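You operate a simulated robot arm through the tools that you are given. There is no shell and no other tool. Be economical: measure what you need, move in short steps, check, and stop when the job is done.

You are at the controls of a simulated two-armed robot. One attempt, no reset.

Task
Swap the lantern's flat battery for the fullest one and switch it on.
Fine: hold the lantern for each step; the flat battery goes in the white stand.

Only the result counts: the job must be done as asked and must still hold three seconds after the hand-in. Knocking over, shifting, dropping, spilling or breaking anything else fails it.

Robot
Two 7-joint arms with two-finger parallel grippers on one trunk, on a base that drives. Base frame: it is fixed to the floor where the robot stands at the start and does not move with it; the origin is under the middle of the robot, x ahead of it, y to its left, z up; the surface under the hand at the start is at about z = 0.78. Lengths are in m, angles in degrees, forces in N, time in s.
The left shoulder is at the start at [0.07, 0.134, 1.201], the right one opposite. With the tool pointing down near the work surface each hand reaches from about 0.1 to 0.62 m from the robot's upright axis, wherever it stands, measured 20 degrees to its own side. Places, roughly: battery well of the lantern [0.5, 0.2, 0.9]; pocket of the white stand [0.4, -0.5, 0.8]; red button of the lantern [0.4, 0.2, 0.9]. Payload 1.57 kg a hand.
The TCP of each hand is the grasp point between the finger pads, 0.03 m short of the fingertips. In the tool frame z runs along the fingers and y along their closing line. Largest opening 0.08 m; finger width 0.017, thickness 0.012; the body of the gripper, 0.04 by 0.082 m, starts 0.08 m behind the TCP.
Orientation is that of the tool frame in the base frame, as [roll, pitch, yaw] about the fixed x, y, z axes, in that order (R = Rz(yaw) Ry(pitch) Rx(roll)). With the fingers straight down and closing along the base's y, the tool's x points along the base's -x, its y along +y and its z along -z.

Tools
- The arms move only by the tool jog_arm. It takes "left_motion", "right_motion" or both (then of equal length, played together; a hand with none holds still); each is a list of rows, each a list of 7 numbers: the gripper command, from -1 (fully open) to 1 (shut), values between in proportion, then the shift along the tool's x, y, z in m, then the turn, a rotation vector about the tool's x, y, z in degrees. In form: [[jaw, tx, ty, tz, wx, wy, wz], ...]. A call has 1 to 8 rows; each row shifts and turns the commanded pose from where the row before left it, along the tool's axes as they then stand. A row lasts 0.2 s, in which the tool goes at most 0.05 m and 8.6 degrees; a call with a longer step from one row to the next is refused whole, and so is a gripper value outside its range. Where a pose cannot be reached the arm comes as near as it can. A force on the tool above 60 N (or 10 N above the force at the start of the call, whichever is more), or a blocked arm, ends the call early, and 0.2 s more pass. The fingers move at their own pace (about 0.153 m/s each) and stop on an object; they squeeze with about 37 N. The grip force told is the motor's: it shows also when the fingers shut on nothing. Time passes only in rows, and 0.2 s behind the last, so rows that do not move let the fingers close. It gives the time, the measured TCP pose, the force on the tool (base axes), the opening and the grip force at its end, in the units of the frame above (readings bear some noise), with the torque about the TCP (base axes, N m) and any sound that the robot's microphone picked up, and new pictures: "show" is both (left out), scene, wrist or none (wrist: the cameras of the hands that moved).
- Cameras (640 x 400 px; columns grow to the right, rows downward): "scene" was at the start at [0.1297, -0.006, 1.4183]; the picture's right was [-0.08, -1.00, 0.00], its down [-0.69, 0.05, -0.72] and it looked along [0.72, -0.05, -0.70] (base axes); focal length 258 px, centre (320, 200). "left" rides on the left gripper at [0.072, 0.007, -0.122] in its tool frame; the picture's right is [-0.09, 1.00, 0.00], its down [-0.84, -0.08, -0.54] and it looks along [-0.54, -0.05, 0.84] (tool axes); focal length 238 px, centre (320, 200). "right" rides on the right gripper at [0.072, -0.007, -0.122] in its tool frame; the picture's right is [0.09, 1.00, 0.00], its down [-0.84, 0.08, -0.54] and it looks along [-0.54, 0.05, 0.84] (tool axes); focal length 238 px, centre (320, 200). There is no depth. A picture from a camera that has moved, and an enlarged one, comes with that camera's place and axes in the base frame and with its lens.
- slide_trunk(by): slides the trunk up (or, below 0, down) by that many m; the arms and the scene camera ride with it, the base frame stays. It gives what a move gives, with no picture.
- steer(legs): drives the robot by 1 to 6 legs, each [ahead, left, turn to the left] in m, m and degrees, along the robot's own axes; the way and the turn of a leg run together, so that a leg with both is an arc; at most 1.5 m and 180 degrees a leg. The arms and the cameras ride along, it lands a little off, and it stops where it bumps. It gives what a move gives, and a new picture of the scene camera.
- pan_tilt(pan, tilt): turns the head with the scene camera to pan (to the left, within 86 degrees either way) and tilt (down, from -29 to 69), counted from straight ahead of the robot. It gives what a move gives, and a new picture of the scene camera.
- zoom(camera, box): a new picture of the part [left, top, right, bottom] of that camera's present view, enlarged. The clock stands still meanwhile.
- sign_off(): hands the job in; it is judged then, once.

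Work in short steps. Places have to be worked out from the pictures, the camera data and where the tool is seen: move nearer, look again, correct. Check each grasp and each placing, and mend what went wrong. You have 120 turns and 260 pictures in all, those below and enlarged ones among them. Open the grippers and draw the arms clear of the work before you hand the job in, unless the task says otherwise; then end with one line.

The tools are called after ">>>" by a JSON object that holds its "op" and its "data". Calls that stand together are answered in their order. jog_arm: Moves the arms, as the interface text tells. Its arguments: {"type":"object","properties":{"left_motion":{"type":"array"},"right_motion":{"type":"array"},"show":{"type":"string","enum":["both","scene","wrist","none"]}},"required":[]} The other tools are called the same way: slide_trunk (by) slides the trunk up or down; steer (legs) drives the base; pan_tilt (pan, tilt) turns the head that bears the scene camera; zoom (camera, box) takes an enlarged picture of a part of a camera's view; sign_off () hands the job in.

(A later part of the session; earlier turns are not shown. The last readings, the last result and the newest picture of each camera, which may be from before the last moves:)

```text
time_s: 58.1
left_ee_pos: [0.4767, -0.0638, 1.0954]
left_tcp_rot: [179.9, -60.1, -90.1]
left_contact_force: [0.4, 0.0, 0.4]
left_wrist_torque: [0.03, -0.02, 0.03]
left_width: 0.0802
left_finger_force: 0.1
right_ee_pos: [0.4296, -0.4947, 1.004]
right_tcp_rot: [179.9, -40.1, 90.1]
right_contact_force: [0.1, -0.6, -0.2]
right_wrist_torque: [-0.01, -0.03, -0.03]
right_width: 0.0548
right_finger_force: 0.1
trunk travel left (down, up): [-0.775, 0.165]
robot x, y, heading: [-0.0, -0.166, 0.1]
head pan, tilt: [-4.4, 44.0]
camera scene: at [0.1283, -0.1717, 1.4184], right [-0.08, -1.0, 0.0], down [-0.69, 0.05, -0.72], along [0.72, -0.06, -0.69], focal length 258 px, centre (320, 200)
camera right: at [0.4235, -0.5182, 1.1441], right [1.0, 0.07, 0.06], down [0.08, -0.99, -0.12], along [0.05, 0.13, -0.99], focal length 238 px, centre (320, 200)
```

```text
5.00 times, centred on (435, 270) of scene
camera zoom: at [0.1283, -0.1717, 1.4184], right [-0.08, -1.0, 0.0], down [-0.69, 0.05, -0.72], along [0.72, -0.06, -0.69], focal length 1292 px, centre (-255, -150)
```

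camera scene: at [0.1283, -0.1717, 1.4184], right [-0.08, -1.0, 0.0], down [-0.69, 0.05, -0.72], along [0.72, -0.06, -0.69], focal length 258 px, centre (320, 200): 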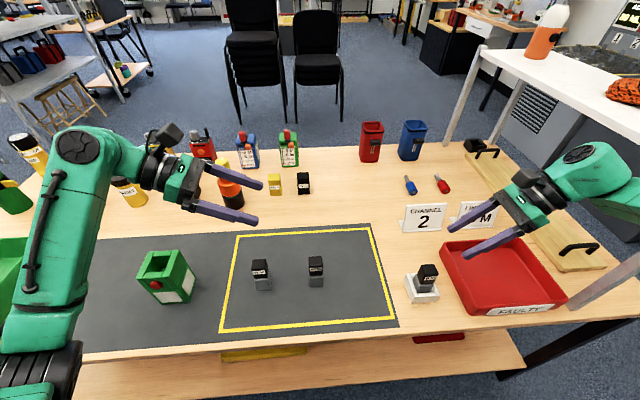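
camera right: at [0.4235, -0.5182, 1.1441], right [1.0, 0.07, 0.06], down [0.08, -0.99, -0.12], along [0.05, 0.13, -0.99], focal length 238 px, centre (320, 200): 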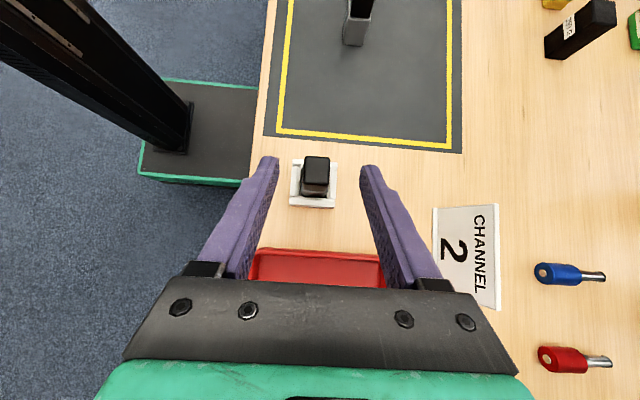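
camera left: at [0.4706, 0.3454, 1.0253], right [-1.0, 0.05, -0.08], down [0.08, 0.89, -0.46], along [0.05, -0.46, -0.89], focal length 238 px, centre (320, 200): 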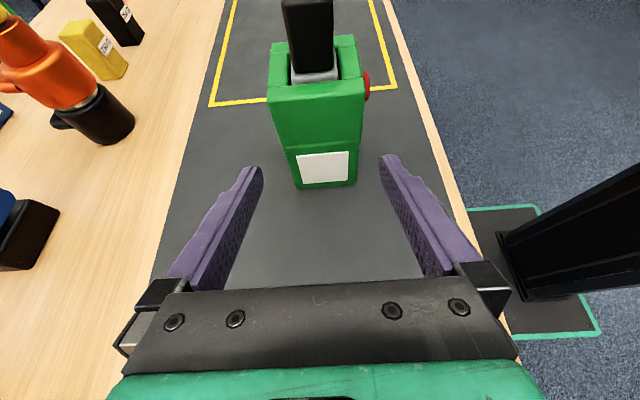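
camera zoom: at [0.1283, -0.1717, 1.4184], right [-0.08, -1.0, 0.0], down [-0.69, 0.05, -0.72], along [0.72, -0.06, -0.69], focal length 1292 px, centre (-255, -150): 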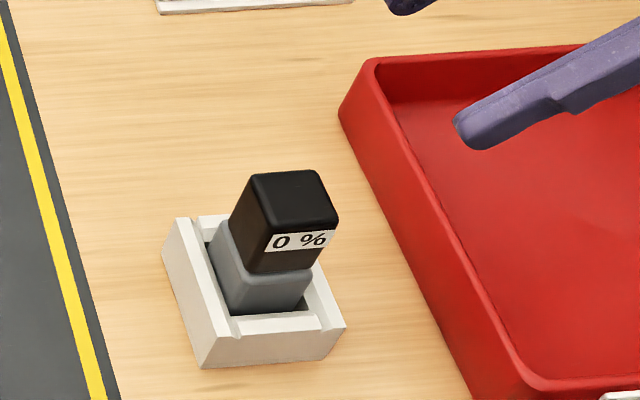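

The flat battery stands seated in the white stand. I raise the right hand and drive back left.

>>> {"op": "jog_arm", "data": {"right_motion": [[-0.375, 0.0257, 0, -0.0306, 0, 0, 0], [-0.375, 0.0193, 0, -0.023, 0, 0, 0]], "show": "none"}}

>>> {"op": "steer", "data": {"legs": [[0, 0.395, 0]]}}

>>> {"op": "zoom", "data": {"camera": "scene", "box": [380, 235, 500, 295]}}

```text
time_s: 58.8
left_ee_pos: [0.476, -0.0621, 1.0952]
left_tcp_rot: [-179.9, -60.1, -90.1]
left_contact_force: [0.6, -0.4, -0.1]
left_wrist_torque: [-0.01, -0.02, 0.04]
left_width: 0.08
left_finger_force: 0.0
right_ee_pos: [0.4294, -0.4962, 1.0739]
right_tcp_rot: [-180.0, -40.1, 90.1]
right_contact_force: [0.2, 0.1, -0.2]
right_wrist_torque: [-0.01, 0.01, 0.02]
right_width: 0.0549
right_finger_force: 0.0
trunk travel left (down, up): [-0.775, 0.165]
robot x, y, heading: [-0.0027, -0.1637, 0.1]
head pan, tilt: [-4.4, 44.0]
```

```text
time_s: 61.2
left_ee_pos: [0.4767, 0.3326, 1.0952]
left_tcp_rot: [-180.0, -60.0, -89.7]
left_contact_force: [0.1, -0.3, -0.2]
left_wrist_torque: [0.04, -0.02, 0.03]
left_width: 0.08
left_finger_force: 0.1
right_ee_pos: [0.4316, -0.0993, 1.0733]
right_tcp_rot: [179.9, -40.1, 90.4]
right_contact_force: [-0.9, -0.3, 0.0]
right_wrist_torque: [-0.02, 0.01, 0.01]
right_width: 0.0551
right_finger_force: 0.1
trunk travel left (down, up): [-0.775, 0.165]
robot x, y, heading: [-0.0023, 0.2289, 0.0]
head pan, tilt: [-4.4, 44.0]
camera scene: at [0.1293, 0.2224, 1.4183], right [-0.07, -1.0, 0.0], down [-0.69, 0.05, -0.72], along [0.72, -0.05, -0.7], focal length 258 px, centre (320, 200)
```

scene: 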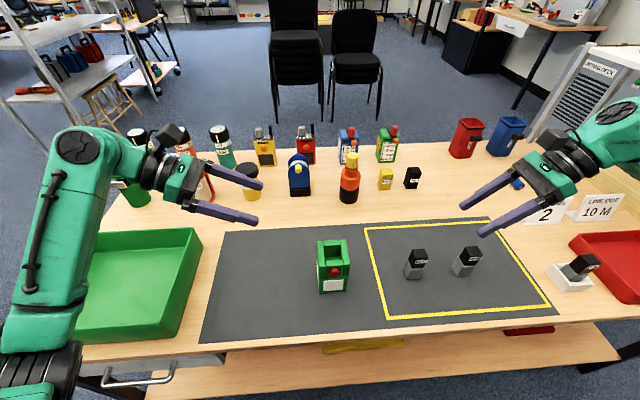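

```text
5.33 times, centred on (440, 265) of scene
camera zoom: at [0.1293, 0.2224, 1.4183], right [-0.07, -1.0, 0.0], down [-0.69, 0.05, -0.72], along [0.72, -0.05, -0.7], focal length 1378 px, centre (-320, -147)
```

zoom: 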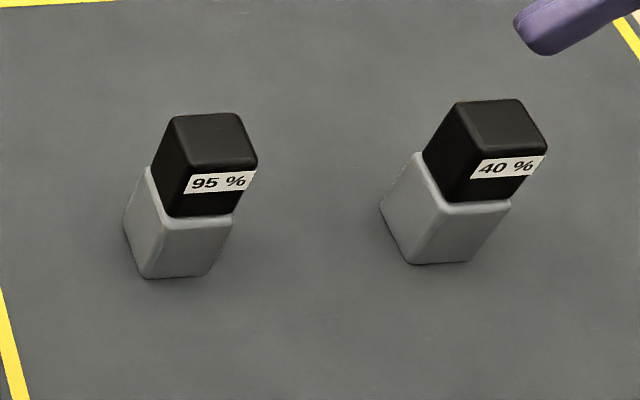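

The 95% battery is at about (0.4765, -0.054) and aligned with the axes. I move the right hand above it and look straight down.

>>> {"op": "jog_arm", "data": {"right_motion": [[-0.375, -0.0066, 0.015, 0.0306, 0, 0, 0], [-0.375, -0.0066, 0.015, 0.0306, 0, 0, 0], [-0.375, -0.0066, 0.015, 0.0306, 0, 0, 0], [-0.375, 0, 0, 0, 0, 0, 0]], "show": "wrist"}}

>>> {"op": "zoom", "data": {"camera": "right", "box": [240, 120, 400, 260]}}

```text
time_s: 62.2
left_ee_pos: [0.4775, 0.3333, 1.0954]
left_tcp_rot: [-180.0, -60.0, -89.9]
left_contact_force: [-0.3, -0.6, -0.5]
left_wrist_torque: [0.01, 0.0, -0.03]
left_width: 0.0801
left_finger_force: 0.1
right_ee_pos: [0.4753, -0.0545, 0.9915]
right_tcp_rot: [179.9, -40.0, 90.3]
right_contact_force: [0.2, -0.7, 0.2]
right_wrist_torque: [-0.02, 0.01, -0.01]
right_width: 0.0547
right_finger_force: 0.0
trunk travel left (down, up): [-0.775, 0.165]
robot x, y, heading: [-0.0023, 0.2318, 0.2]
head pan, tilt: [-4.4, 44.0]
camera right: at [0.47, -0.0778, 1.1302], right [1.0, 0.08, 0.06], down [0.08, -0.99, -0.12], along [0.05, 0.13, -0.99], focal length 238 px, centre (320, 200)
```

right: 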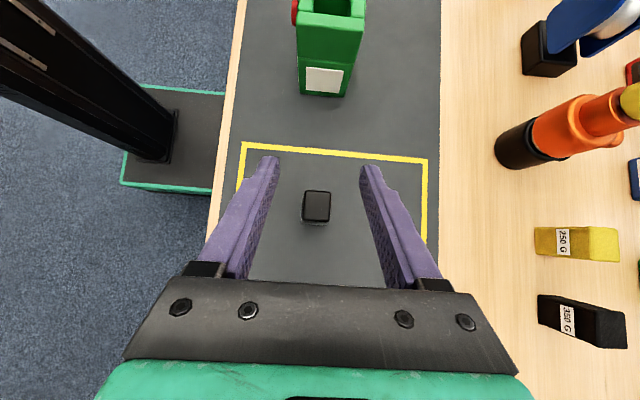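

```text
2.86 times, centred on (320, 190) of right
camera zoom: at [0.47, -0.0778, 1.1302], right [1.0, 0.08, 0.06], down [0.08, -0.99, -0.12], along [0.05, 0.13, -0.99], focal length 681 px, centre (320, 229)
```

zoom: 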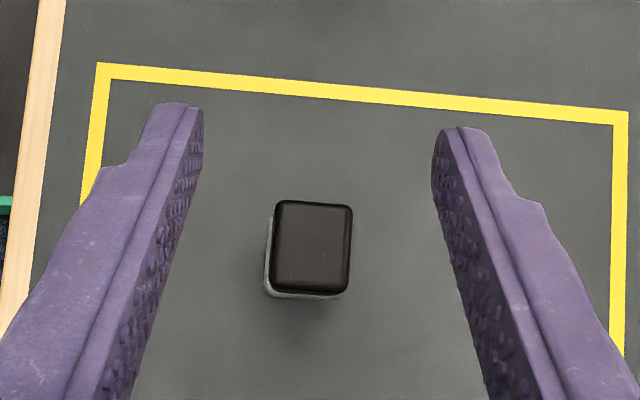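

The battery's top is at about (0.478, -0.051). I descend so the fingers straddle it and check before closing.

>>> {"op": "jog_arm", "data": {"right_motion": [[-0.375, -0.0192, 0.0007, 0.0242, 0, 0, 0], [-0.375, -0.0192, 0.0007, 0.0242, 0, 0, 0], [-0.375, -0.0192, 0.0007, 0.0242, 0, 0, 0], [-0.375, -0.0192, 0.0007, 0.0242, 0, 0, 0], [-0.375, 0, 0, 0, 0, 0, 0]], "show": "wrist"}}

>>> {"op": "zoom", "data": {"camera": "scene", "box": [360, 190, 500, 300]}}

```text
time_s: 63.4
left_ee_pos: [0.4772, 0.3322, 1.0951]
left_tcp_rot: [179.9, -60.0, -89.8]
left_contact_force: [-0.5, 0.3, -0.7]
left_wrist_torque: [0.01, -0.01, 0.0]
left_width: 0.08
left_finger_force: 0.1
right_ee_pos: [0.4632, -0.0444, 0.8846]
right_tcp_rot: [179.7, -40.0, 90.4]
right_contact_force: [-0.8, 0.4, 0.3]
right_wrist_torque: [0.01, 0.03, 0.05]
right_width: 0.0553
right_finger_force: 0.5
right hand out of reach, approached as far as the arm can: row 4
trunk travel left (down, up): [-0.775, 0.165]
robot x, y, heading: [-0.0009, 0.2265, 0.2]
head pan, tilt: [-4.4, 44.0]
camera right: at [0.4576, -0.0678, 1.0246], right [1.0, 0.07, 0.06], down [0.08, -0.99, -0.12], along [0.05, 0.13, -0.99], focal length 238 px, centre (320, 200)
```

right: 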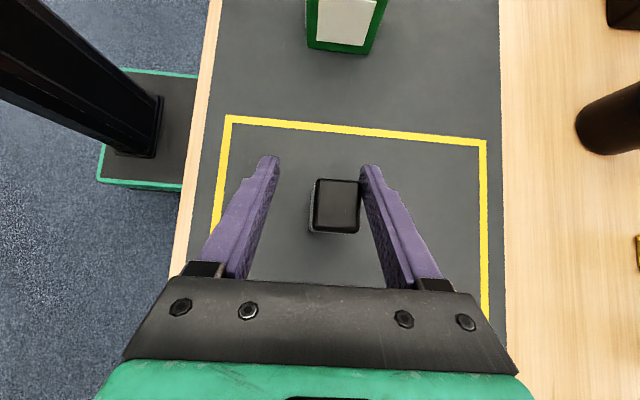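

```text
3.64 times, centred on (430, 245) of scene
camera zoom: at [0.1291, 0.2228, 1.4183], right [-0.07, -1.0, 0.0], down [-0.69, 0.05, -0.72], along [0.72, -0.05, -0.7], focal length 940 px, centre (-80, 36)
```

zoom: 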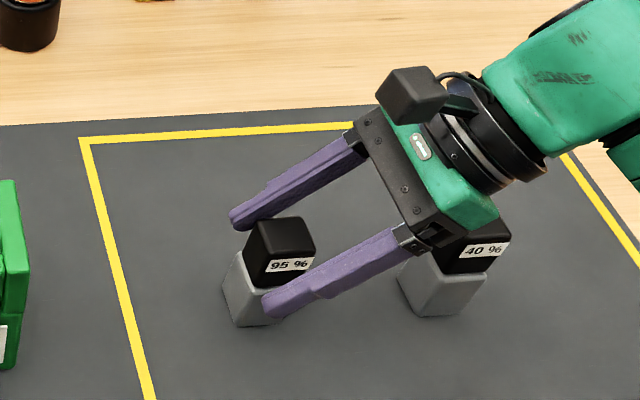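

The arm is short again when low down. Reach is better relative to a lower shoulder, so I raise the right hand straight up and lower the trunk by 0.1 m.

>>> {"op": "jog_arm", "data": {"right_motion": [[-0.375, 0.0257, 0, -0.0306, 0, 0, 0], [-0.375, 0.0257, 0, -0.0306, 0, 0, 0], [-0.375, 0.0257, 0, -0.0306, 0, 0, 0], [-0.375, 0.0257, 0, -0.0306, 0, 0, 0], [-0.375, 0.0257, 0, -0.0306, 0, 0, 0]], "show": "none"}}

>>> {"op": "slide_trunk", "data": {"by": -0.1}}

>>> {"op": "pan_tilt", "data": {"pan": -4.4, "tilt": 44}}

```text
time_s: 64.6
left_ee_pos: [0.4768, 0.3338, 1.0955]
left_tcp_rot: [180.0, -60.1, -90.0]
left_contact_force: [-0.7, -0.4, 0.1]
left_wrist_torque: [0.0, 0.01, -0.01]
left_width: 0.08
left_finger_force: 0.1
right_ee_pos: [0.4618, -0.0451, 1.0852]
right_tcp_rot: [180.0, -40.0, 90.3]
right_contact_force: [-0.6, 0.2, 0.3]
right_wrist_torque: [-0.01, 0.0, 0.0]
right_width: 0.0552
right_finger_force: 0.0
trunk travel left (down, up): [-0.775, 0.165]
robot x, y, heading: [0.0028, 0.2303, 0.2]
head pan, tilt: [-4.4, 44.0]
```

```text
time_s: 66.0
left_ee_pos: [0.4767, 0.3318, 0.9942]
left_tcp_rot: [-180.0, -60.0, -89.9]
left_contact_force: [-0.6, 0.0, -0.3]
left_wrist_torque: [0.03, 0.0, 0.0]
left_width: 0.0796
left_finger_force: 0.1
right_ee_pos: [0.4617, -0.0452, 0.9835]
right_tcp_rot: [179.9, -40.1, 90.3]
right_contact_force: [0.2, 0.6, -0.1]
right_wrist_torque: [0.01, -0.04, -0.01]
right_width: 0.055
right_finger_force: 0.1
trunk travel left (down, up): [-0.675, 0.265]
robot x, y, heading: [-0.0027, 0.2303, -0.2]
head pan, tilt: [-4.4, 44.0]
```

```text
time_s: 66.5
left_ee_pos: [0.4778, 0.3336, 0.9953]
left_tcp_rot: [179.9, -60.1, -89.8]
left_contact_force: [0.0, -0.4, -0.2]
left_wrist_torque: [0.0, 0.02, 0.02]
left_width: 0.0799
left_finger_force: 0.0
right_ee_pos: [0.4615, -0.0455, 0.9836]
right_tcp_rot: [179.9, -40.1, 90.3]
right_contact_force: [0.3, -0.2, -0.6]
right_wrist_torque: [-0.01, -0.01, 0.01]
right_width: 0.0551
right_finger_force: 0.1
trunk travel left (down, up): [-0.675, 0.265]
robot x, y, heading: [0.0007, 0.2302, 0.2]
head pan, tilt: [-4.4, 44.0]
camera scene: at [0.1292, 0.2236, 1.3184], right [-0.07, -1.0, 0.0], down [-0.69, 0.05, -0.72], along [0.72, -0.05, -0.69], focal length 258 px, centre (320, 200)
```

scene: 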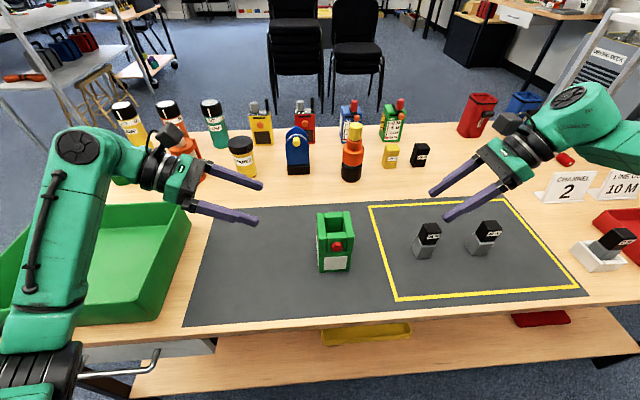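

I reduce the tilt to 25° and position over the battery again.

>>> {"op": "jog_arm", "data": {"right_motion": [[-0.375, 0, 0, 0, 0, -7.5, 0], [-0.375, 0, 0, 0, 0, -7.5, 0], [-0.375, 0, 0.0165, 0, 0, 0, 0], [-0.375, -0.0138, 0, 0.0231, 0, 0, 0], [-0.375, -0.0138, 0, 0.0231, 0, 0, 0], [-0.375, 0, 0, 0, 0, 0, 0]], "show": "wrist"}}

>>> {"op": "zoom", "data": {"camera": "scene", "box": [360, 160, 500, 270]}}

```text
time_s: 68.0
left_ee_pos: [0.4761, 0.3333, 0.9951]
left_tcp_rot: [180.0, -60.0, -89.8]
left_contact_force: [0.1, 0.4, 0.2]
left_wrist_torque: [-0.02, -0.02, 0.04]
left_width: 0.0802
left_finger_force: 0.1
right_ee_pos: [0.4779, -0.0505, 0.9314]
right_tcp_rot: [180.0, -24.9, 90.3]
right_contact_force: [-0.3, 1.2, -0.5]
right_wrist_torque: [0.0, -0.01, 0.03]
right_width: 0.0549
right_finger_force: 0.0
trunk travel left (down, up): [-0.675, 0.265]
robot x, y, heading: [-0.0005, 0.2308, 0.2]
head pan, tilt: [-4.4, 44.0]
camera right: at [0.4723, -0.037, 1.0717], right [1.0, 0.09, 0.04], down [0.08, -0.99, 0.14], along [0.05, -0.13, -0.99], focal length 238 px, centre (320, 200)
```

right: 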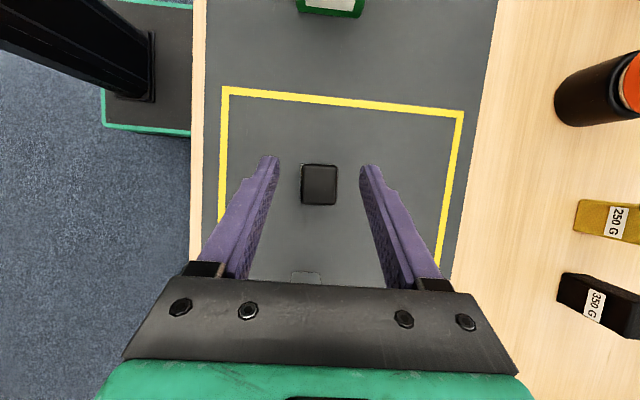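

```text
3.64 times, centred on (430, 215) of scene
camera zoom: at [0.1292, 0.2239, 1.3184], right [-0.07, -1.0, 0.0], down [-0.69, 0.05, -0.72], along [0.72, -0.05, -0.69], focal length 940 px, centre (-80, 146)
```

zoom: 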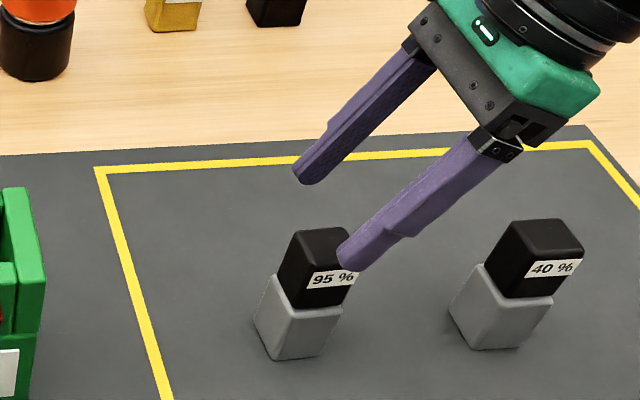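

The battery is centred. I go down 63 mm and close.

>>> {"op": "jog_arm", "data": {"right_motion": [[-0.375, -0.0089, 0, 0.0191, 0, 0, 0], [-0.375, -0.0089, 0, 0.0191, 0, 0, 0], [-0.375, -0.0089, 0, 0.0191, 0, 0, 0], [-0.375, 0, 0, 0, 0, 0, 0]], "show": "wrist"}}

>>> {"op": "zoom", "data": {"camera": "scene", "box": [360, 160, 500, 270]}}

```text
time_s: 69.0
left_ee_pos: [0.4772, 0.3328, 0.9961]
left_tcp_rot: [-179.9, -60.0, -89.8]
left_contact_force: [-1.2, -0.6, -0.2]
left_wrist_torque: [0.01, 0.01, 0.02]
left_width: 0.0799
left_finger_force: 0.0
right_ee_pos: [0.478, -0.0492, 0.868]
right_tcp_rot: [179.9, -25.1, 90.3]
right_contact_force: [-0.2, 0.7, 0.3]
right_wrist_torque: [0.0, -0.02, -0.01]
right_width: 0.0552
right_finger_force: 0.1
trunk travel left (down, up): [-0.675, 0.265]
robot x, y, heading: [0.0018, 0.2325, -0.1]
head pan, tilt: [-4.4, 44.0]
camera right: at [0.4728, -0.0369, 1.009], right [1.0, 0.09, 0.04], down [0.08, -0.99, 0.14], along [0.05, -0.13, -0.99], focal length 238 px, centre (320, 200)
```

right: 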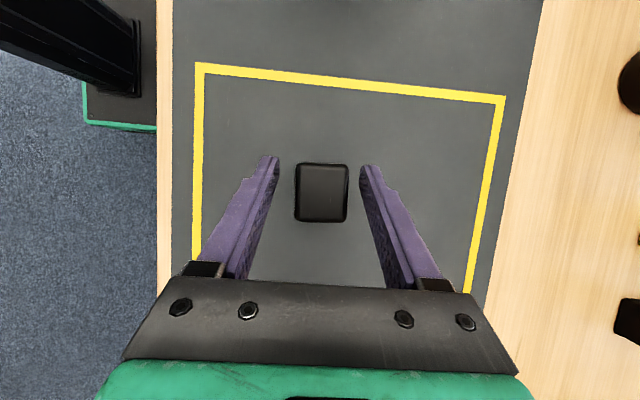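

```text
3.64 times, centred on (430, 215) of scene
camera zoom: at [0.1291, 0.2237, 1.3184], right [-0.07, -1.0, 0.0], down [-0.69, 0.05, -0.72], along [0.72, -0.05, -0.69], focal length 940 px, centre (-80, 146)
```

zoom: 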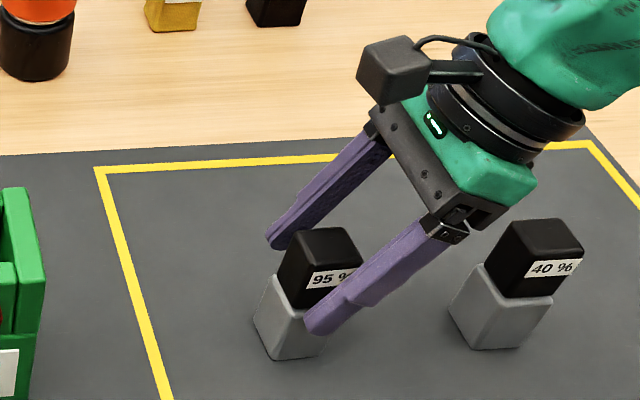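

The fingers are well placed around the cap. I close and lift.

>>> {"op": "jog_arm", "data": {"right_motion": [[0.1, 0, 0, 0, 0, 0, 0], [1, 0, 0, 0, 0, 0, 0], [1, 0, 0, 0, 0, 0, 0], [1, 0, 0, 0, 0, 0, 0]], "show": "none"}}

>>> {"op": "jog_arm", "data": {"right_motion": [[1, 0.0085, 0, -0.0181, 0, 0, 0], [1, 0.0169, 0, -0.0362, 0, 0, 0], [1, 0.0169, 0, -0.0362, 0, 0, 0], [1, 0.0169, 0, -0.0362, 0, 0, 0], [1, 0.0127, 0, -0.0272, 0, 0, 0], [1, 0, 0, 0, 0, 0, 0]], "show": "both"}}

>>> {"op": "zoom", "data": {"camera": "scene", "box": [360, 100, 500, 270]}}

```text
time_s: 70.0
left_ee_pos: [0.4768, 0.3335, 0.9948]
left_tcp_rot: [180.0, -60.0, -89.8]
left_contact_force: [-0.5, 0.4, -0.2]
left_wrist_torque: [0.01, 0.04, -0.04]
left_width: 0.0799
left_finger_force: 0.0
right_ee_pos: [0.4794, -0.0497, 0.8681]
right_tcp_rot: [180.0, -25.2, 90.3]
right_contact_force: [-0.1, 0.6, 0.6]
right_wrist_torque: [0.02, -0.04, 0.0]
right_width: 0.0293
right_finger_force: 37.3
trunk travel left (down, up): [-0.675, 0.265]
robot x, y, heading: [0.0003, 0.2292, 0.1]
head pan, tilt: [-4.4, 44.0]
```

```text
time_s: 71.3
left_ee_pos: [0.4773, 0.3331, 0.9935]
left_tcp_rot: [179.9, -60.0, -89.7]
left_contact_force: [0.9, -0.9, -0.1]
left_wrist_torque: [-0.01, 0.02, 0.0]
left_width: 0.0801
left_finger_force: 0.0
right_ee_pos: [0.4789, -0.0513, 1.037]
right_tcp_rot: [-179.9, -25.0, 90.3]
right_contact_force: [-1.2, 0.7, -0.9]
right_wrist_torque: [0.01, 0.02, -0.01]
right_width: 0.0296
right_finger_force: 36.8
trunk travel left (down, up): [-0.675, 0.265]
robot x, y, heading: [-0.002, 0.2276, 0.1]
head pan, tilt: [-4.4, 44.0]
camera scene: at [0.1298, 0.2231, 1.3183], right [-0.08, -1.0, 0.0], down [-0.69, 0.05, -0.72], along [0.72, -0.05, -0.7], focal length 258 px, centre (320, 200)
camera right: at [0.4728, -0.0376, 1.1781], right [1.0, 0.09, 0.04], down [0.08, -0.99, 0.14], along [0.05, -0.13, -0.99], focal length 238 px, centre (320, 200)
```

scene: 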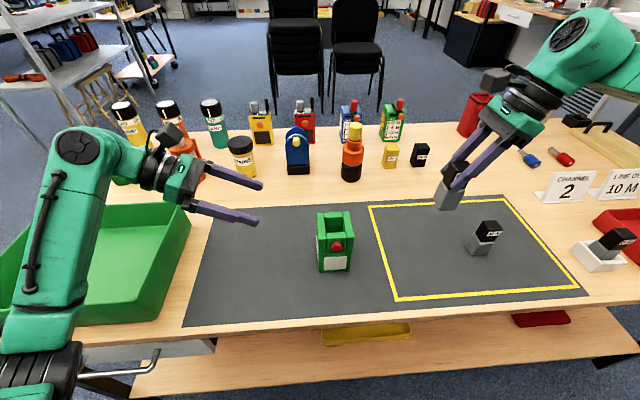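
right: 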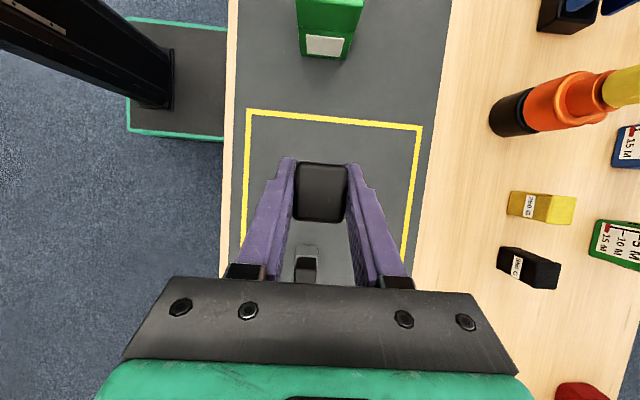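

```text
2.35 times, centred on (430, 185) of scene
camera zoom: at [0.1298, 0.2231, 1.3183], right [-0.08, -1.0, 0.0], down [-0.69, 0.05, -0.72], along [0.72, -0.05, -0.7], focal length 608 px, centre (61, 235)
```

zoom: 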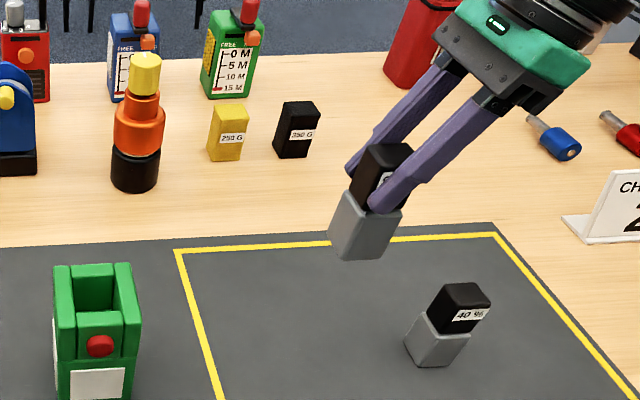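

The 95% battery is held and vertical. Now the left hand goes to its pre-grasp pose at the lantern.

>>> {"op": "jog_arm", "data": {"left_motion": [[-1, -0.017, 0, 0.0329, 0, 0, 0], [-1, -0.017, 0, 0.0329, 0, 0, 0], [-1, -0.017, 0, 0.0329, 0, 0, 0], [-1, 0, 0, 0, 0, 0, 0]], "show": "wrist"}}

>>> {"op": "zoom", "data": {"camera": "left", "box": [220, 0, 420, 220]}}

```text
time_s: 72.3
left_ee_pos: [0.476, 0.2737, 0.9011]
left_tcp_rot: [180.0, -60.2, -89.7]
left_contact_force: [-0.1, 0.5, 0.0]
left_wrist_torque: [0.02, -0.01, -0.02]
left_width: 0.0801
left_finger_force: 0.0
right_ee_pos: [0.4788, -0.0512, 1.0375]
right_tcp_rot: [179.9, -25.0, 90.5]
right_contact_force: [0.1, -0.5, -2.6]
right_wrist_torque: [0.0, 0.0, 0.01]
right_width: 0.0296
right_finger_force: 37.1
trunk travel left (down, up): [-0.675, 0.265]
robot x, y, heading: [-0.002, 0.2295, 0.1]
head pan, tilt: [-4.4, 44.0]
camera left: at [0.4682, 0.3418, 1.0246], right [-1.0, 0.04, -0.08], down [0.08, 0.89, -0.45], along [0.05, -0.46, -0.89], focal length 238 px, centre (320, 200)
```

left: 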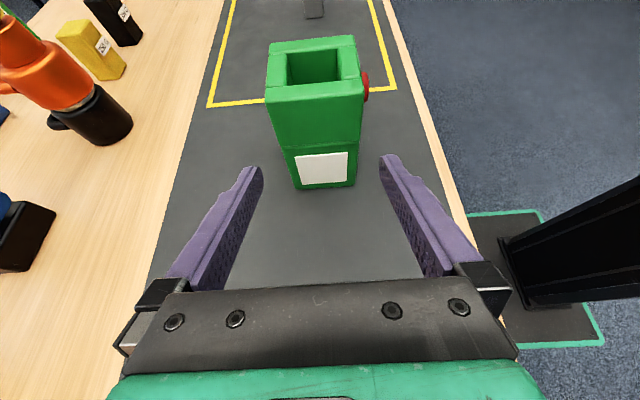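

```text
1.82 times, centred on (320, 110) of left
camera zoom: at [0.4682, 0.3418, 1.0246], right [-1.0, 0.04, -0.08], down [0.08, 0.89, -0.45], along [0.05, -0.46, -0.89], focal length 433 px, centre (320, 364)
```

zoom: 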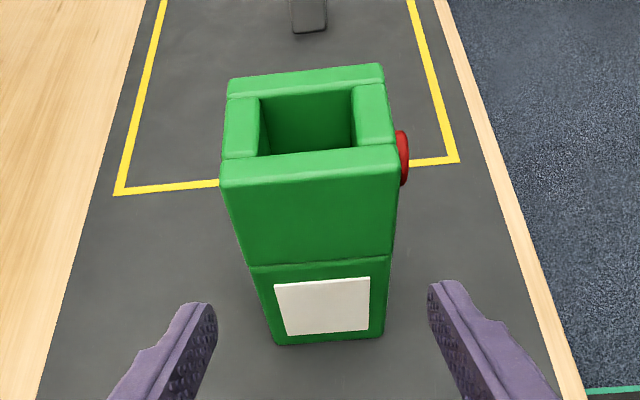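

It is aligned as it was the first time. I advance and close on the lantern.

>>> {"op": "jog_arm", "data": {"left_motion": [[-1, 0, -0.0006, 0.0255, 0, 0, 0], [-1, 0, 0, 0.0255, 0, 0, 0], [-1, 0, 0, 0.0255, 0, 0, 0], [-1, 0, 0, 0.0255, 0, 0, 0], [0, 0, 0, 0, 0, 0, 0], [1, 0, 0, 0, 0, 0, 0], [1, 0, 0, 0, 0, 0, 0], [1, 0, 0, 0, 0, 0, 0]], "show": "wrist"}}

>>> {"op": "zoom", "data": {"camera": "left", "box": [180, 0, 440, 260]}}

>>> {"op": "zoom", "data": {"camera": "scene", "box": [280, 195, 380, 285]}}

```text
time_s: 74.2
left_ee_pos: [0.4779, 0.184, 0.8505]
left_tcp_rot: [180.0, -60.1, -89.9]
left_contact_force: [1.1, -1.6, 4.0]
left_wrist_torque: [-0.19, 0.12, 0.05]
left_width: 0.072
left_finger_force: 36.7
right_ee_pos: [0.4794, -0.0519, 1.0376]
right_tcp_rot: [179.9, -25.0, 90.4]
right_contact_force: [0.6, -0.2, -0.8]
right_wrist_torque: [0.01, -0.02, -0.01]
right_width: 0.0293
right_finger_force: 36.9
trunk travel left (down, up): [-0.675, 0.265]
robot x, y, heading: [-0.0001, 0.227, -0.1]
head pan, tilt: [-4.4, 44.0]
camera left: at [0.4695, 0.2544, 0.9745], right [-1.0, 0.04, -0.08], down [0.08, 0.89, -0.45], along [0.05, -0.46, -0.89], focal length 238 px, centre (320, 200)
```

left: 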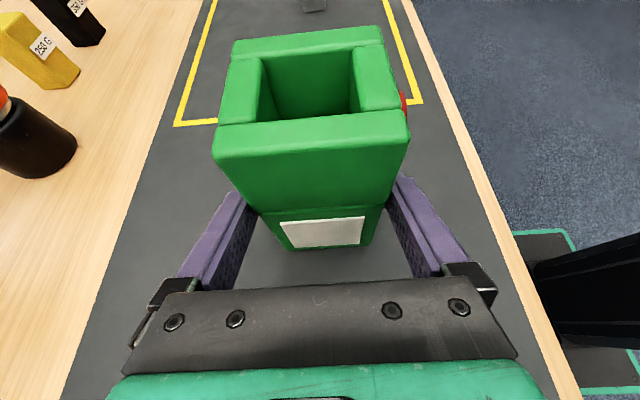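

```text
1.54 times, centred on (310, 130) of left
camera zoom: at [0.4695, 0.2544, 0.9745], right [-1.0, 0.04, -0.08], down [0.08, 0.89, -0.45], along [0.05, -0.46, -0.89], focal length 367 px, centre (335, 308)
```

zoom: 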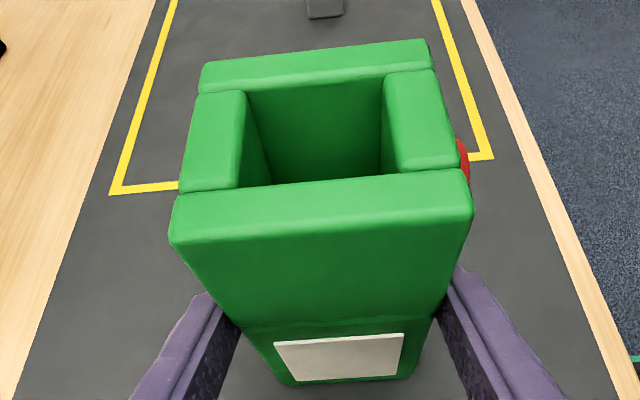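

```text
4.44 times, centred on (330, 240) of scene
camera zoom: at [0.1292, 0.2232, 1.3184], right [-0.08, -1.0, 0.0], down [-0.69, 0.05, -0.72], along [0.72, -0.05, -0.69], focal length 1148 px, centre (276, 22)
```

zoom: 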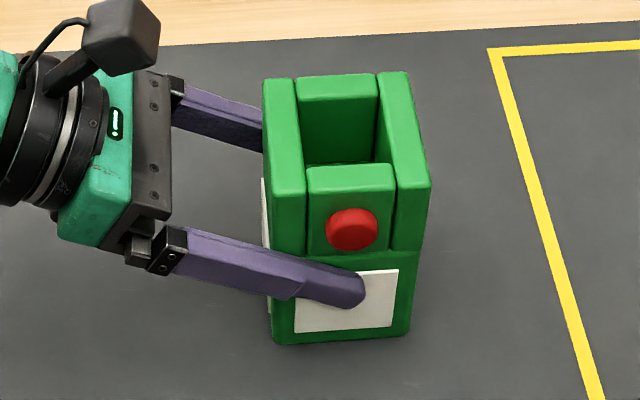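

The lantern is held again, and its well centre is at about (0.477, 0.1665). I carry the battery over, level, about 4 cm above the lantern.

>>> {"op": "jog_arm", "data": {"right_motion": [[1, 0.0404, 0, 0.0162, 0, 0, 0], [1, 0.0404, 0, 0.0162, 0, 0, 0], [1, 0.0404, 0, 0.0162, 0, 0, 0], [1, 0.0404, 0, 0.0162, 0, 0, 0], [1, 0.0404, 0, 0.0162, 0, 0, 0], [1, 0, 0, 0, 0, 0, 0]], "show": "both"}}

>>> {"op": "zoom", "data": {"camera": "scene", "box": [270, 130, 430, 280]}}

>>> {"op": "zoom", "data": {"camera": "left", "box": [180, 0, 440, 260]}}

```text
time_s: 75.5
left_ee_pos: [0.4782, 0.1859, 0.851]
left_tcp_rot: [-180.0, -60.1, -89.9]
left_contact_force: [0.1, 0.3, 6.9]
left_wrist_torque: [-0.33, 0.32, 0.12]
left_width: 0.0721
left_finger_force: 36.7
right_ee_pos: [0.4756, 0.1671, 1.0517]
right_tcp_rot: [179.9, -25.1, 90.3]
right_contact_force: [-0.7, 0.2, -1.6]
right_wrist_torque: [0.02, 0.01, -0.02]
right_width: 0.0294
right_finger_force: 37.0
trunk travel left (down, up): [-0.675, 0.265]
robot x, y, heading: [-0.0035, 0.2304, 0.3]
head pan, tilt: [-4.4, 44.0]
camera scene: at [0.1283, 0.2236, 1.3185], right [-0.07, -1.0, 0.0], down [-0.69, 0.05, -0.72], along [0.72, -0.05, -0.69], focal length 258 px, centre (320, 200)
camera right: at [0.4707, 0.1812, 1.1914], right [1.0, 0.09, 0.04], down [0.08, -0.99, 0.14], along [0.05, -0.13, -0.99], focal length 238 px, centre (320, 200)
```

scene: 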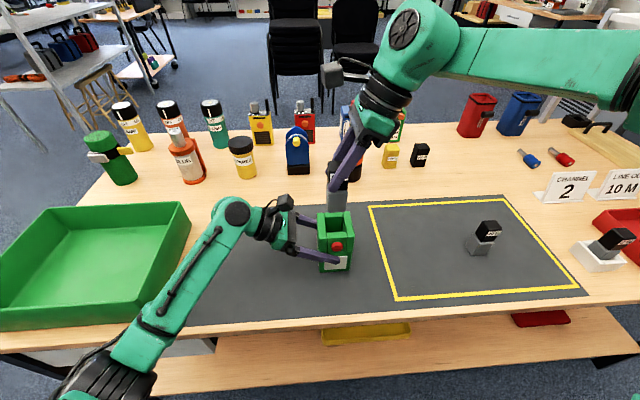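
right: 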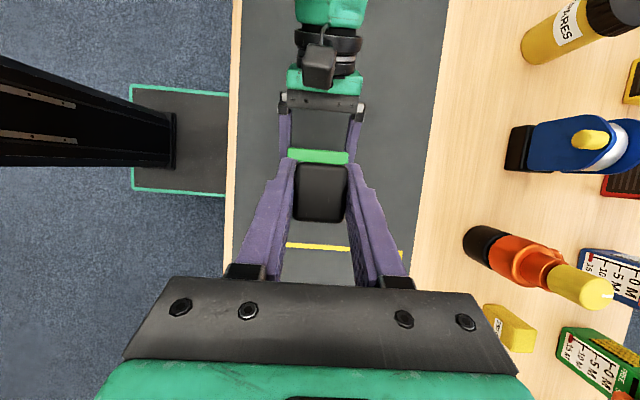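

```text
2.67 times, centred on (350, 205) of scene
camera zoom: at [0.1283, 0.2236, 1.3185], right [-0.07, -1.0, 0.0], down [-0.69, 0.05, -0.72], along [0.72, -0.05, -0.69], focal length 689 px, centre (240, 187)
```

zoom: 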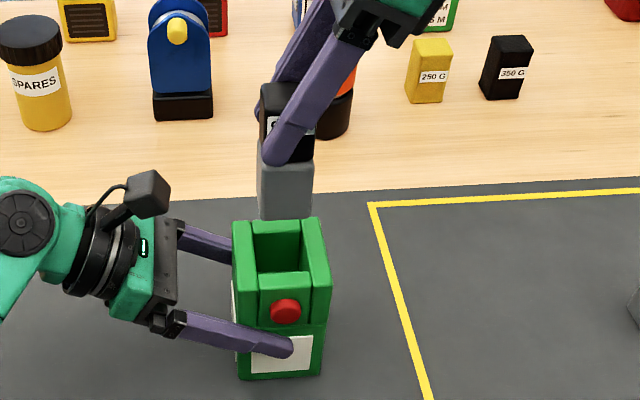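

```text
1.54 times, centred on (310, 130) of left
camera zoom: at [0.4689, 0.255, 0.9745], right [-1.0, 0.04, -0.08], down [0.08, 0.89, -0.45], along [0.05, -0.46, -0.89], focal length 367 px, centre (335, 308)
```

zoom: 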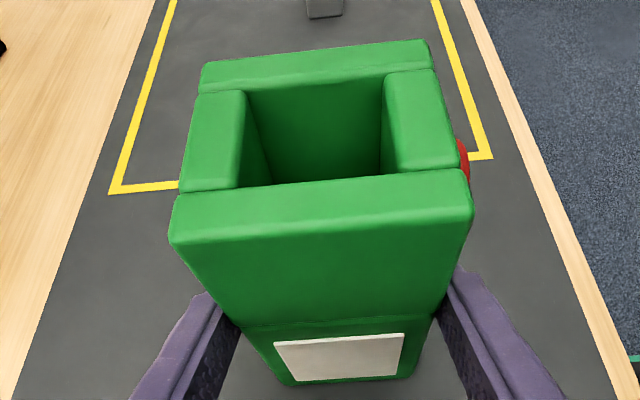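

It is lined up from above. I lower 45 mm, so the battery's bottom is about 1 cm over the rim, and check from both side views.

>>> {"op": "jog_arm", "data": {"right_motion": [[1, -0.0095, 0.0007, 0.0204, 0, 0, 0], [1, -0.0095, 0.0008, 0.0204, 0, 0, 0], [1, 0, 0, 0, 0, 0, 0]], "show": "wrist"}}

>>> {"op": "zoom", "data": {"camera": "scene", "box": [290, 165, 390, 265]}}

>>> {"op": "zoom", "data": {"camera": "left", "box": [180, 0, 440, 260]}}

```text
time_s: 76.3
left_ee_pos: [0.4772, 0.1846, 0.8501]
left_tcp_rot: [-179.9, -60.1, -89.9]
left_contact_force: [-0.2, 0.3, 6.8]
left_wrist_torque: [-0.22, 0.37, -0.04]
left_width: 0.0718
left_finger_force: 37.5
right_ee_pos: [0.4783, 0.1685, 1.0053]
right_tcp_rot: [180.0, -25.0, 90.4]
right_contact_force: [0.5, -0.5, -2.2]
right_wrist_torque: [0.01, 0.01, 0.01]
right_width: 0.0295
right_finger_force: 36.7
trunk travel left (down, up): [-0.675, 0.265]
robot x, y, heading: [-0.0016, 0.2304, 0.1]
head pan, tilt: [-4.4, 44.0]
camera right: at [0.4722, 0.1811, 1.1466], right [1.0, 0.09, 0.04], down [0.08, -0.99, 0.14], along [0.05, -0.13, -0.99], focal length 238 px, centre (320, 200)
```

right: 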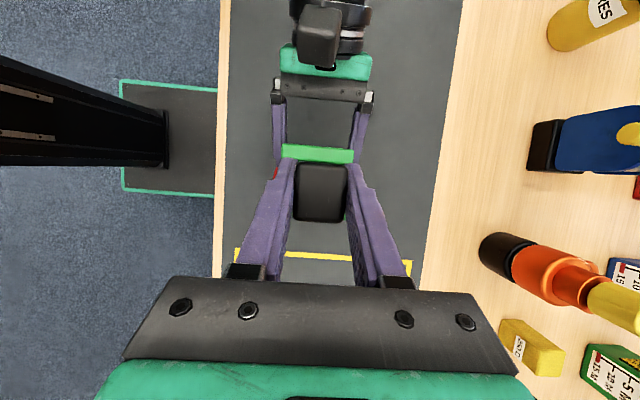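

```text
4.00 times, centred on (340, 215) of scene
camera zoom: at [0.1284, 0.2239, 1.3185], right [-0.07, -1.0, 0.0], down [-0.69, 0.05, -0.72], along [0.72, -0.05, -0.69], focal length 1034 px, centre (240, 140)
```

zoom: 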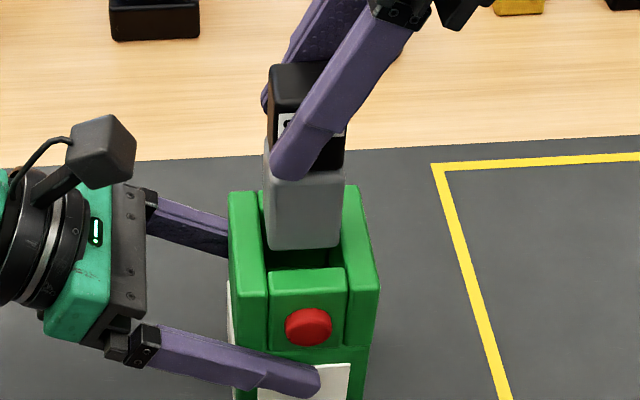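

```text
1.54 times, centred on (310, 130) of left
camera zoom: at [0.4689, 0.255, 0.9745], right [-1.0, 0.04, -0.08], down [0.08, 0.89, -0.45], along [0.05, -0.46, -0.89], focal length 367 px, centre (335, 308)
```

zoom: 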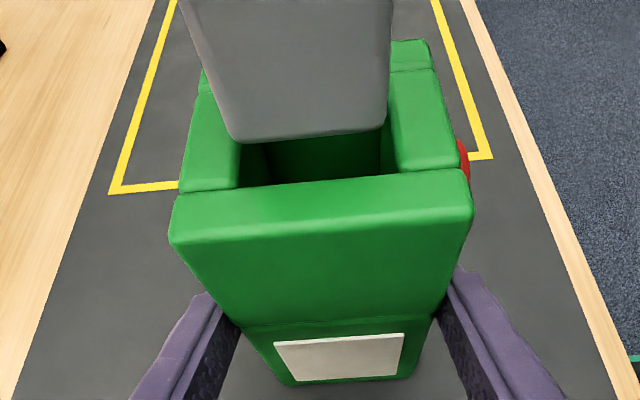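

Both views show the battery centred over the well. I lower 28 mm in small steps.

>>> {"op": "jog_arm", "data": {"right_motion": [[1, -0.003, 0, 0.0063, 0, 0, 0], [1, -0.003, 0, 0.0063, 0, 0, 0], [1, -0.003, 0, 0.0063, 0, 0, 0], [1, -0.003, 0, 0.0063, 0, 0, 0], [1, 0, 0, 0, 0, 0, 0]], "show": "none"}}

>>> {"op": "zoom", "data": {"camera": "scene", "box": [290, 165, 390, 265]}}

>>> {"op": "zoom", "data": {"camera": "left", "box": [180, 0, 440, 260]}}

```text
time_s: 77.5
left_ee_pos: [0.4777, 0.1856, 0.8516]
left_tcp_rot: [-180.0, -60.0, -89.9]
left_contact_force: [0.3, 0.4, 7.0]
left_wrist_torque: [-0.1, 0.39, -0.01]
left_width: 0.0722
left_finger_force: 37.5
right_ee_pos: [0.4775, 0.1668, 0.9783]
right_tcp_rot: [179.9, -25.0, 90.4]
right_contact_force: [0.0, 1.0, -1.1]
right_wrist_torque: [0.01, 0.0, -0.01]
right_width: 0.0295
right_finger_force: 36.8
trunk travel left (down, up): [-0.675, 0.265]
robot x, y, heading: [0.0015, 0.2305, 0.1]
head pan, tilt: [-4.4, 44.0]
```

```text
4.00 times, centred on (340, 215) of scene
camera zoom: at [0.1284, 0.2239, 1.3185], right [-0.07, -1.0, 0.0], down [-0.69, 0.05, -0.72], along [0.72, -0.05, -0.69], focal length 1034 px, centre (240, 140)
```

zoom: 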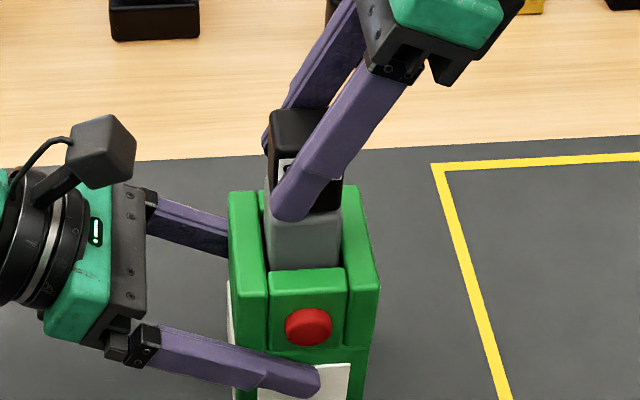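

```text
1.54 times, centred on (310, 130) of left
camera zoom: at [0.4689, 0.255, 0.9745], right [-1.0, 0.04, -0.08], down [0.08, 0.89, -0.45], along [0.05, -0.46, -0.89], focal length 367 px, centre (335, 308)
```

zoom: 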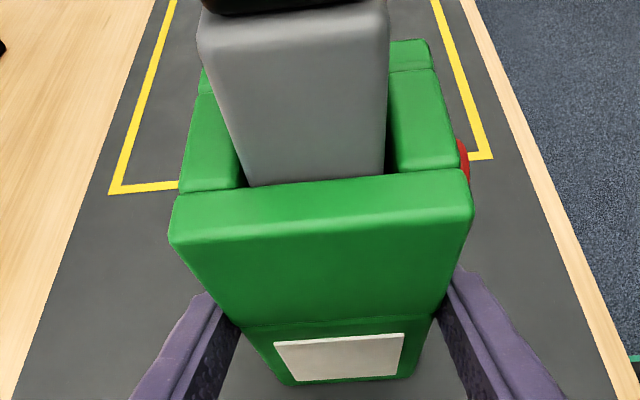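

The battery has entered the well without contact. I continue down 20 mm.

>>> {"op": "jog_arm", "data": {"right_motion": [[1, -0.0021, 0, 0.0045, 0, 0, 0], [1, -0.0021, 0, 0.0045, 0, 0, 0], [1, -0.0021, 0, 0.0045, 0, 0, 0], [1, -0.0021, 0, 0.0045, 0, 0, 0], [1, 0, 0, 0, 0, 0, 0]], "show": "none"}}

```text
time_s: 78.8
left_ee_pos: [0.4782, 0.1848, 0.8505]
left_tcp_rot: [-179.9, -60.1, -90.0]
left_contact_force: [0.1, -0.1, 6.3]
left_wrist_torque: [-0.11, 0.38, -0.07]
left_width: 0.0717
left_finger_force: 36.7
right_ee_pos: [0.4782, 0.1662, 0.9588]
right_tcp_rot: [-180.0, -25.0, 90.3]
right_contact_force: [-0.2, -0.9, -0.6]
right_wrist_torque: [-0.01, -0.01, 0.0]
right_width: 0.0295
right_finger_force: 36.5
trunk travel left (down, up): [-0.675, 0.265]
robot x, y, heading: [-0.0005, 0.2286, 0.2]
head pan, tilt: [-4.4, 44.0]
```

Still free. I lower 3 mm per row until it makes contact.

>>> {"op": "jog_arm", "data": {"right_motion": [[1, -0.0013, 0, 0.0027, 0, 0, 0], [1, -0.0013, 0, 0.0027, 0, 0, 0], [1, -0.0013, 0, 0.0027, 0, 0, 0], [1, 0, 0, 0, 0, 0, 0]], "show": "none"}}

>>> {"op": "zoom", "data": {"camera": "scene", "box": [290, 165, 390, 265]}}

```text
time_s: 79.8
left_ee_pos: [0.4768, 0.1853, 0.8503]
left_tcp_rot: [-179.9, -60.1, -89.8]
left_contact_force: [7.2, -1.4, 1.5]
left_wrist_torque: [-0.71, 0.54, 0.33]
left_width: 0.0717
left_finger_force: 36.9
right_ee_pos: [0.4776, 0.1661, 0.9503]
right_tcp_rot: [180.0, -25.1, 90.4]
right_contact_force: [-5.8, -2.2, 6.5]
right_wrist_torque: [-0.18, 0.43, -0.12]
right_width: 0.0294
right_finger_force: 37.0
trunk travel left (down, up): [-0.675, 0.265]
robot x, y, heading: [0.0014, 0.232, 0.1]
head pan, tilt: [-4.4, 44.0]
```

```text
4.00 times, centred on (340, 215) of scene
camera zoom: at [0.1282, 0.2232, 1.3186], right [-0.08, -1.0, 0.0], down [-0.69, 0.05, -0.72], along [0.72, -0.05, -0.69], focal length 1034 px, centre (240, 140)
```

zoom: 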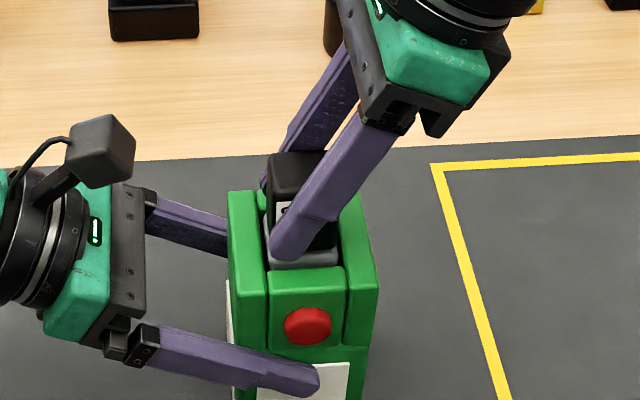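

Contact begins right where I expected the seat. I press a few millimetres more to seat it firmly.

>>> {"op": "jog_arm", "data": {"right_motion": [[1, -0.0008, 0, 0.0018, 0, 0, 0], [1, -0.0008, 0, 0.0018, 0, 0, 0], [1, 0, 0, 0, 0, 0, 0]], "show": "none"}}

>>> {"op": "zoom", "data": {"camera": "scene", "box": [290, 165, 390, 265]}}

```text
time_s: 80.5
left_ee_pos: [0.478, 0.1859, 0.8502]
left_tcp_rot: [-179.8, -59.9, -89.9]
left_contact_force: [18.2, -3.2, -2.5]
left_wrist_torque: [-0.07, 0.44, 0.44]
left_width: 0.0716
left_finger_force: 37.6
right_ee_pos: [0.4781, 0.1668, 0.9456]
right_tcp_rot: [179.8, -25.2, 90.5]
right_contact_force: [-12.0, -0.4, 25.9]
right_wrist_torque: [0.13, 0.53, 0.09]
right_width: 0.03
right_finger_force: 36.8
trunk travel left (down, up): [-0.675, 0.265]
robot x, y, heading: [-0.0002, 0.2268, 0.1]
head pan, tilt: [-4.4, 44.0]
```

```text
4.00 times, centred on (340, 215) of scene
camera zoom: at [0.1278, 0.2231, 1.3187], right [-0.07, -1.0, 0.0], down [-0.69, 0.05, -0.72], along [0.72, -0.05, -0.69], focal length 1034 px, centre (240, 140)
```

zoom: 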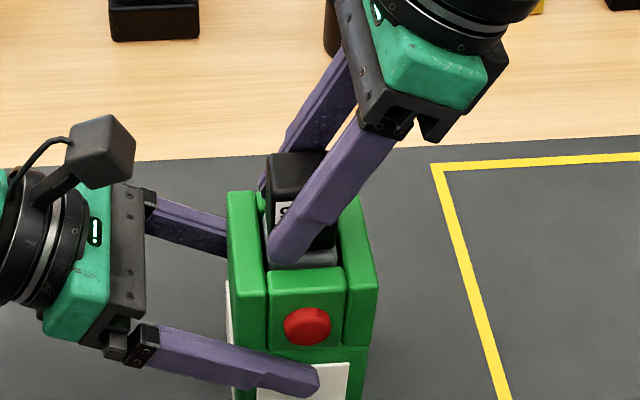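

It reads 26 N with no further travel. I open the fingers, rise a little, and compare the seated height with the original.

>>> {"op": "jog_arm", "data": {"right_motion": [[0.3, 0, 0, 0, 0, 0, 0], [-0.375, 0, 0, 0, 0, 0, 0], [-0.375, 0, 0, 0, 0, 0, 0], [-0.375, 0.0169, 0, -0.0362, 0, 0, 0], [-0.375, 0.0169, 0, -0.0362, 0, 0, 0], [-0.375, 0, 0, 0, 0, 0, 0]], "show": "wrist"}}

>>> {"op": "zoom", "data": {"camera": "scene", "box": [290, 165, 390, 265]}}

>>> {"op": "zoom", "data": {"camera": "left", "box": [180, 0, 440, 260]}}

```text
time_s: 82.0
left_ee_pos: [0.4772, 0.1855, 0.8507]
left_tcp_rot: [180.0, -60.0, -89.9]
left_contact_force: [-3.0, -1.0, 2.4]
left_wrist_torque: [0.14, -0.03, -0.01]
left_width: 0.0719
left_finger_force: 37.2
right_ee_pos: [0.4779, 0.1667, 1.0254]
right_tcp_rot: [179.9, -25.2, 90.3]
right_contact_force: [0.1, 0.7, -0.5]
right_wrist_torque: [0.0, 0.01, -0.03]
right_width: 0.0549
right_finger_force: 0.1
trunk travel left (down, up): [-0.675, 0.265]
robot x, y, heading: [-0.0009, 0.2281, 0.4]
head pan, tilt: [-4.4, 44.0]
camera right: at [0.4718, 0.1805, 1.1664], right [1.0, 0.09, 0.04], down [0.08, -0.99, 0.14], along [0.05, -0.13, -0.99], focal length 238 px, centre (320, 200)
```

right: 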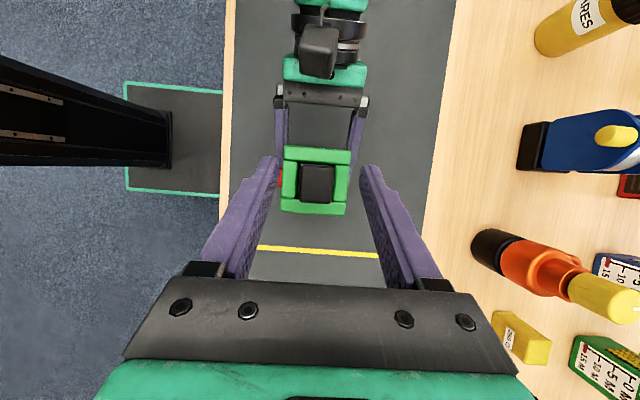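

```text
4.00 times, centred on (340, 215) of scene
camera zoom: at [0.1283, 0.2232, 1.3185], right [-0.08, -1.0, 0.0], down [-0.69, 0.05, -0.72], along [0.72, -0.05, -0.69], focal length 1034 px, centre (240, 140)
```

zoom: 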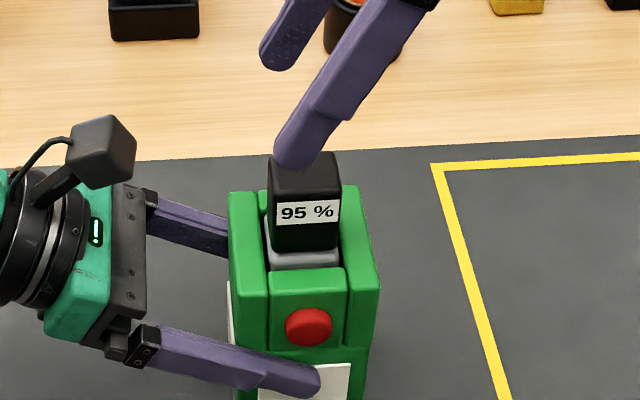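

```text
1.54 times, centred on (310, 130) of left
camera zoom: at [0.4687, 0.2544, 0.9746], right [-1.0, 0.04, -0.08], down [0.08, 0.89, -0.45], along [0.05, -0.46, -0.89], focal length 367 px, centre (335, 308)
```

zoom: 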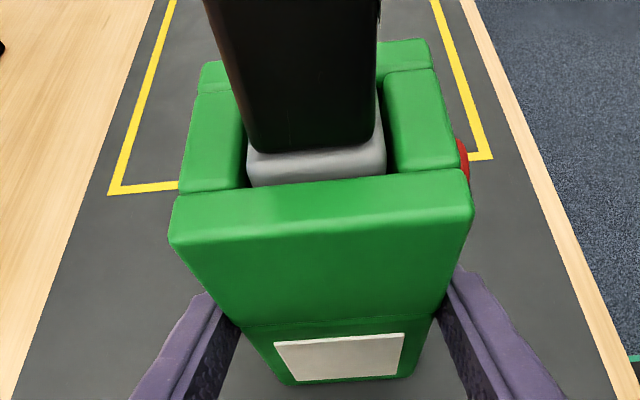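

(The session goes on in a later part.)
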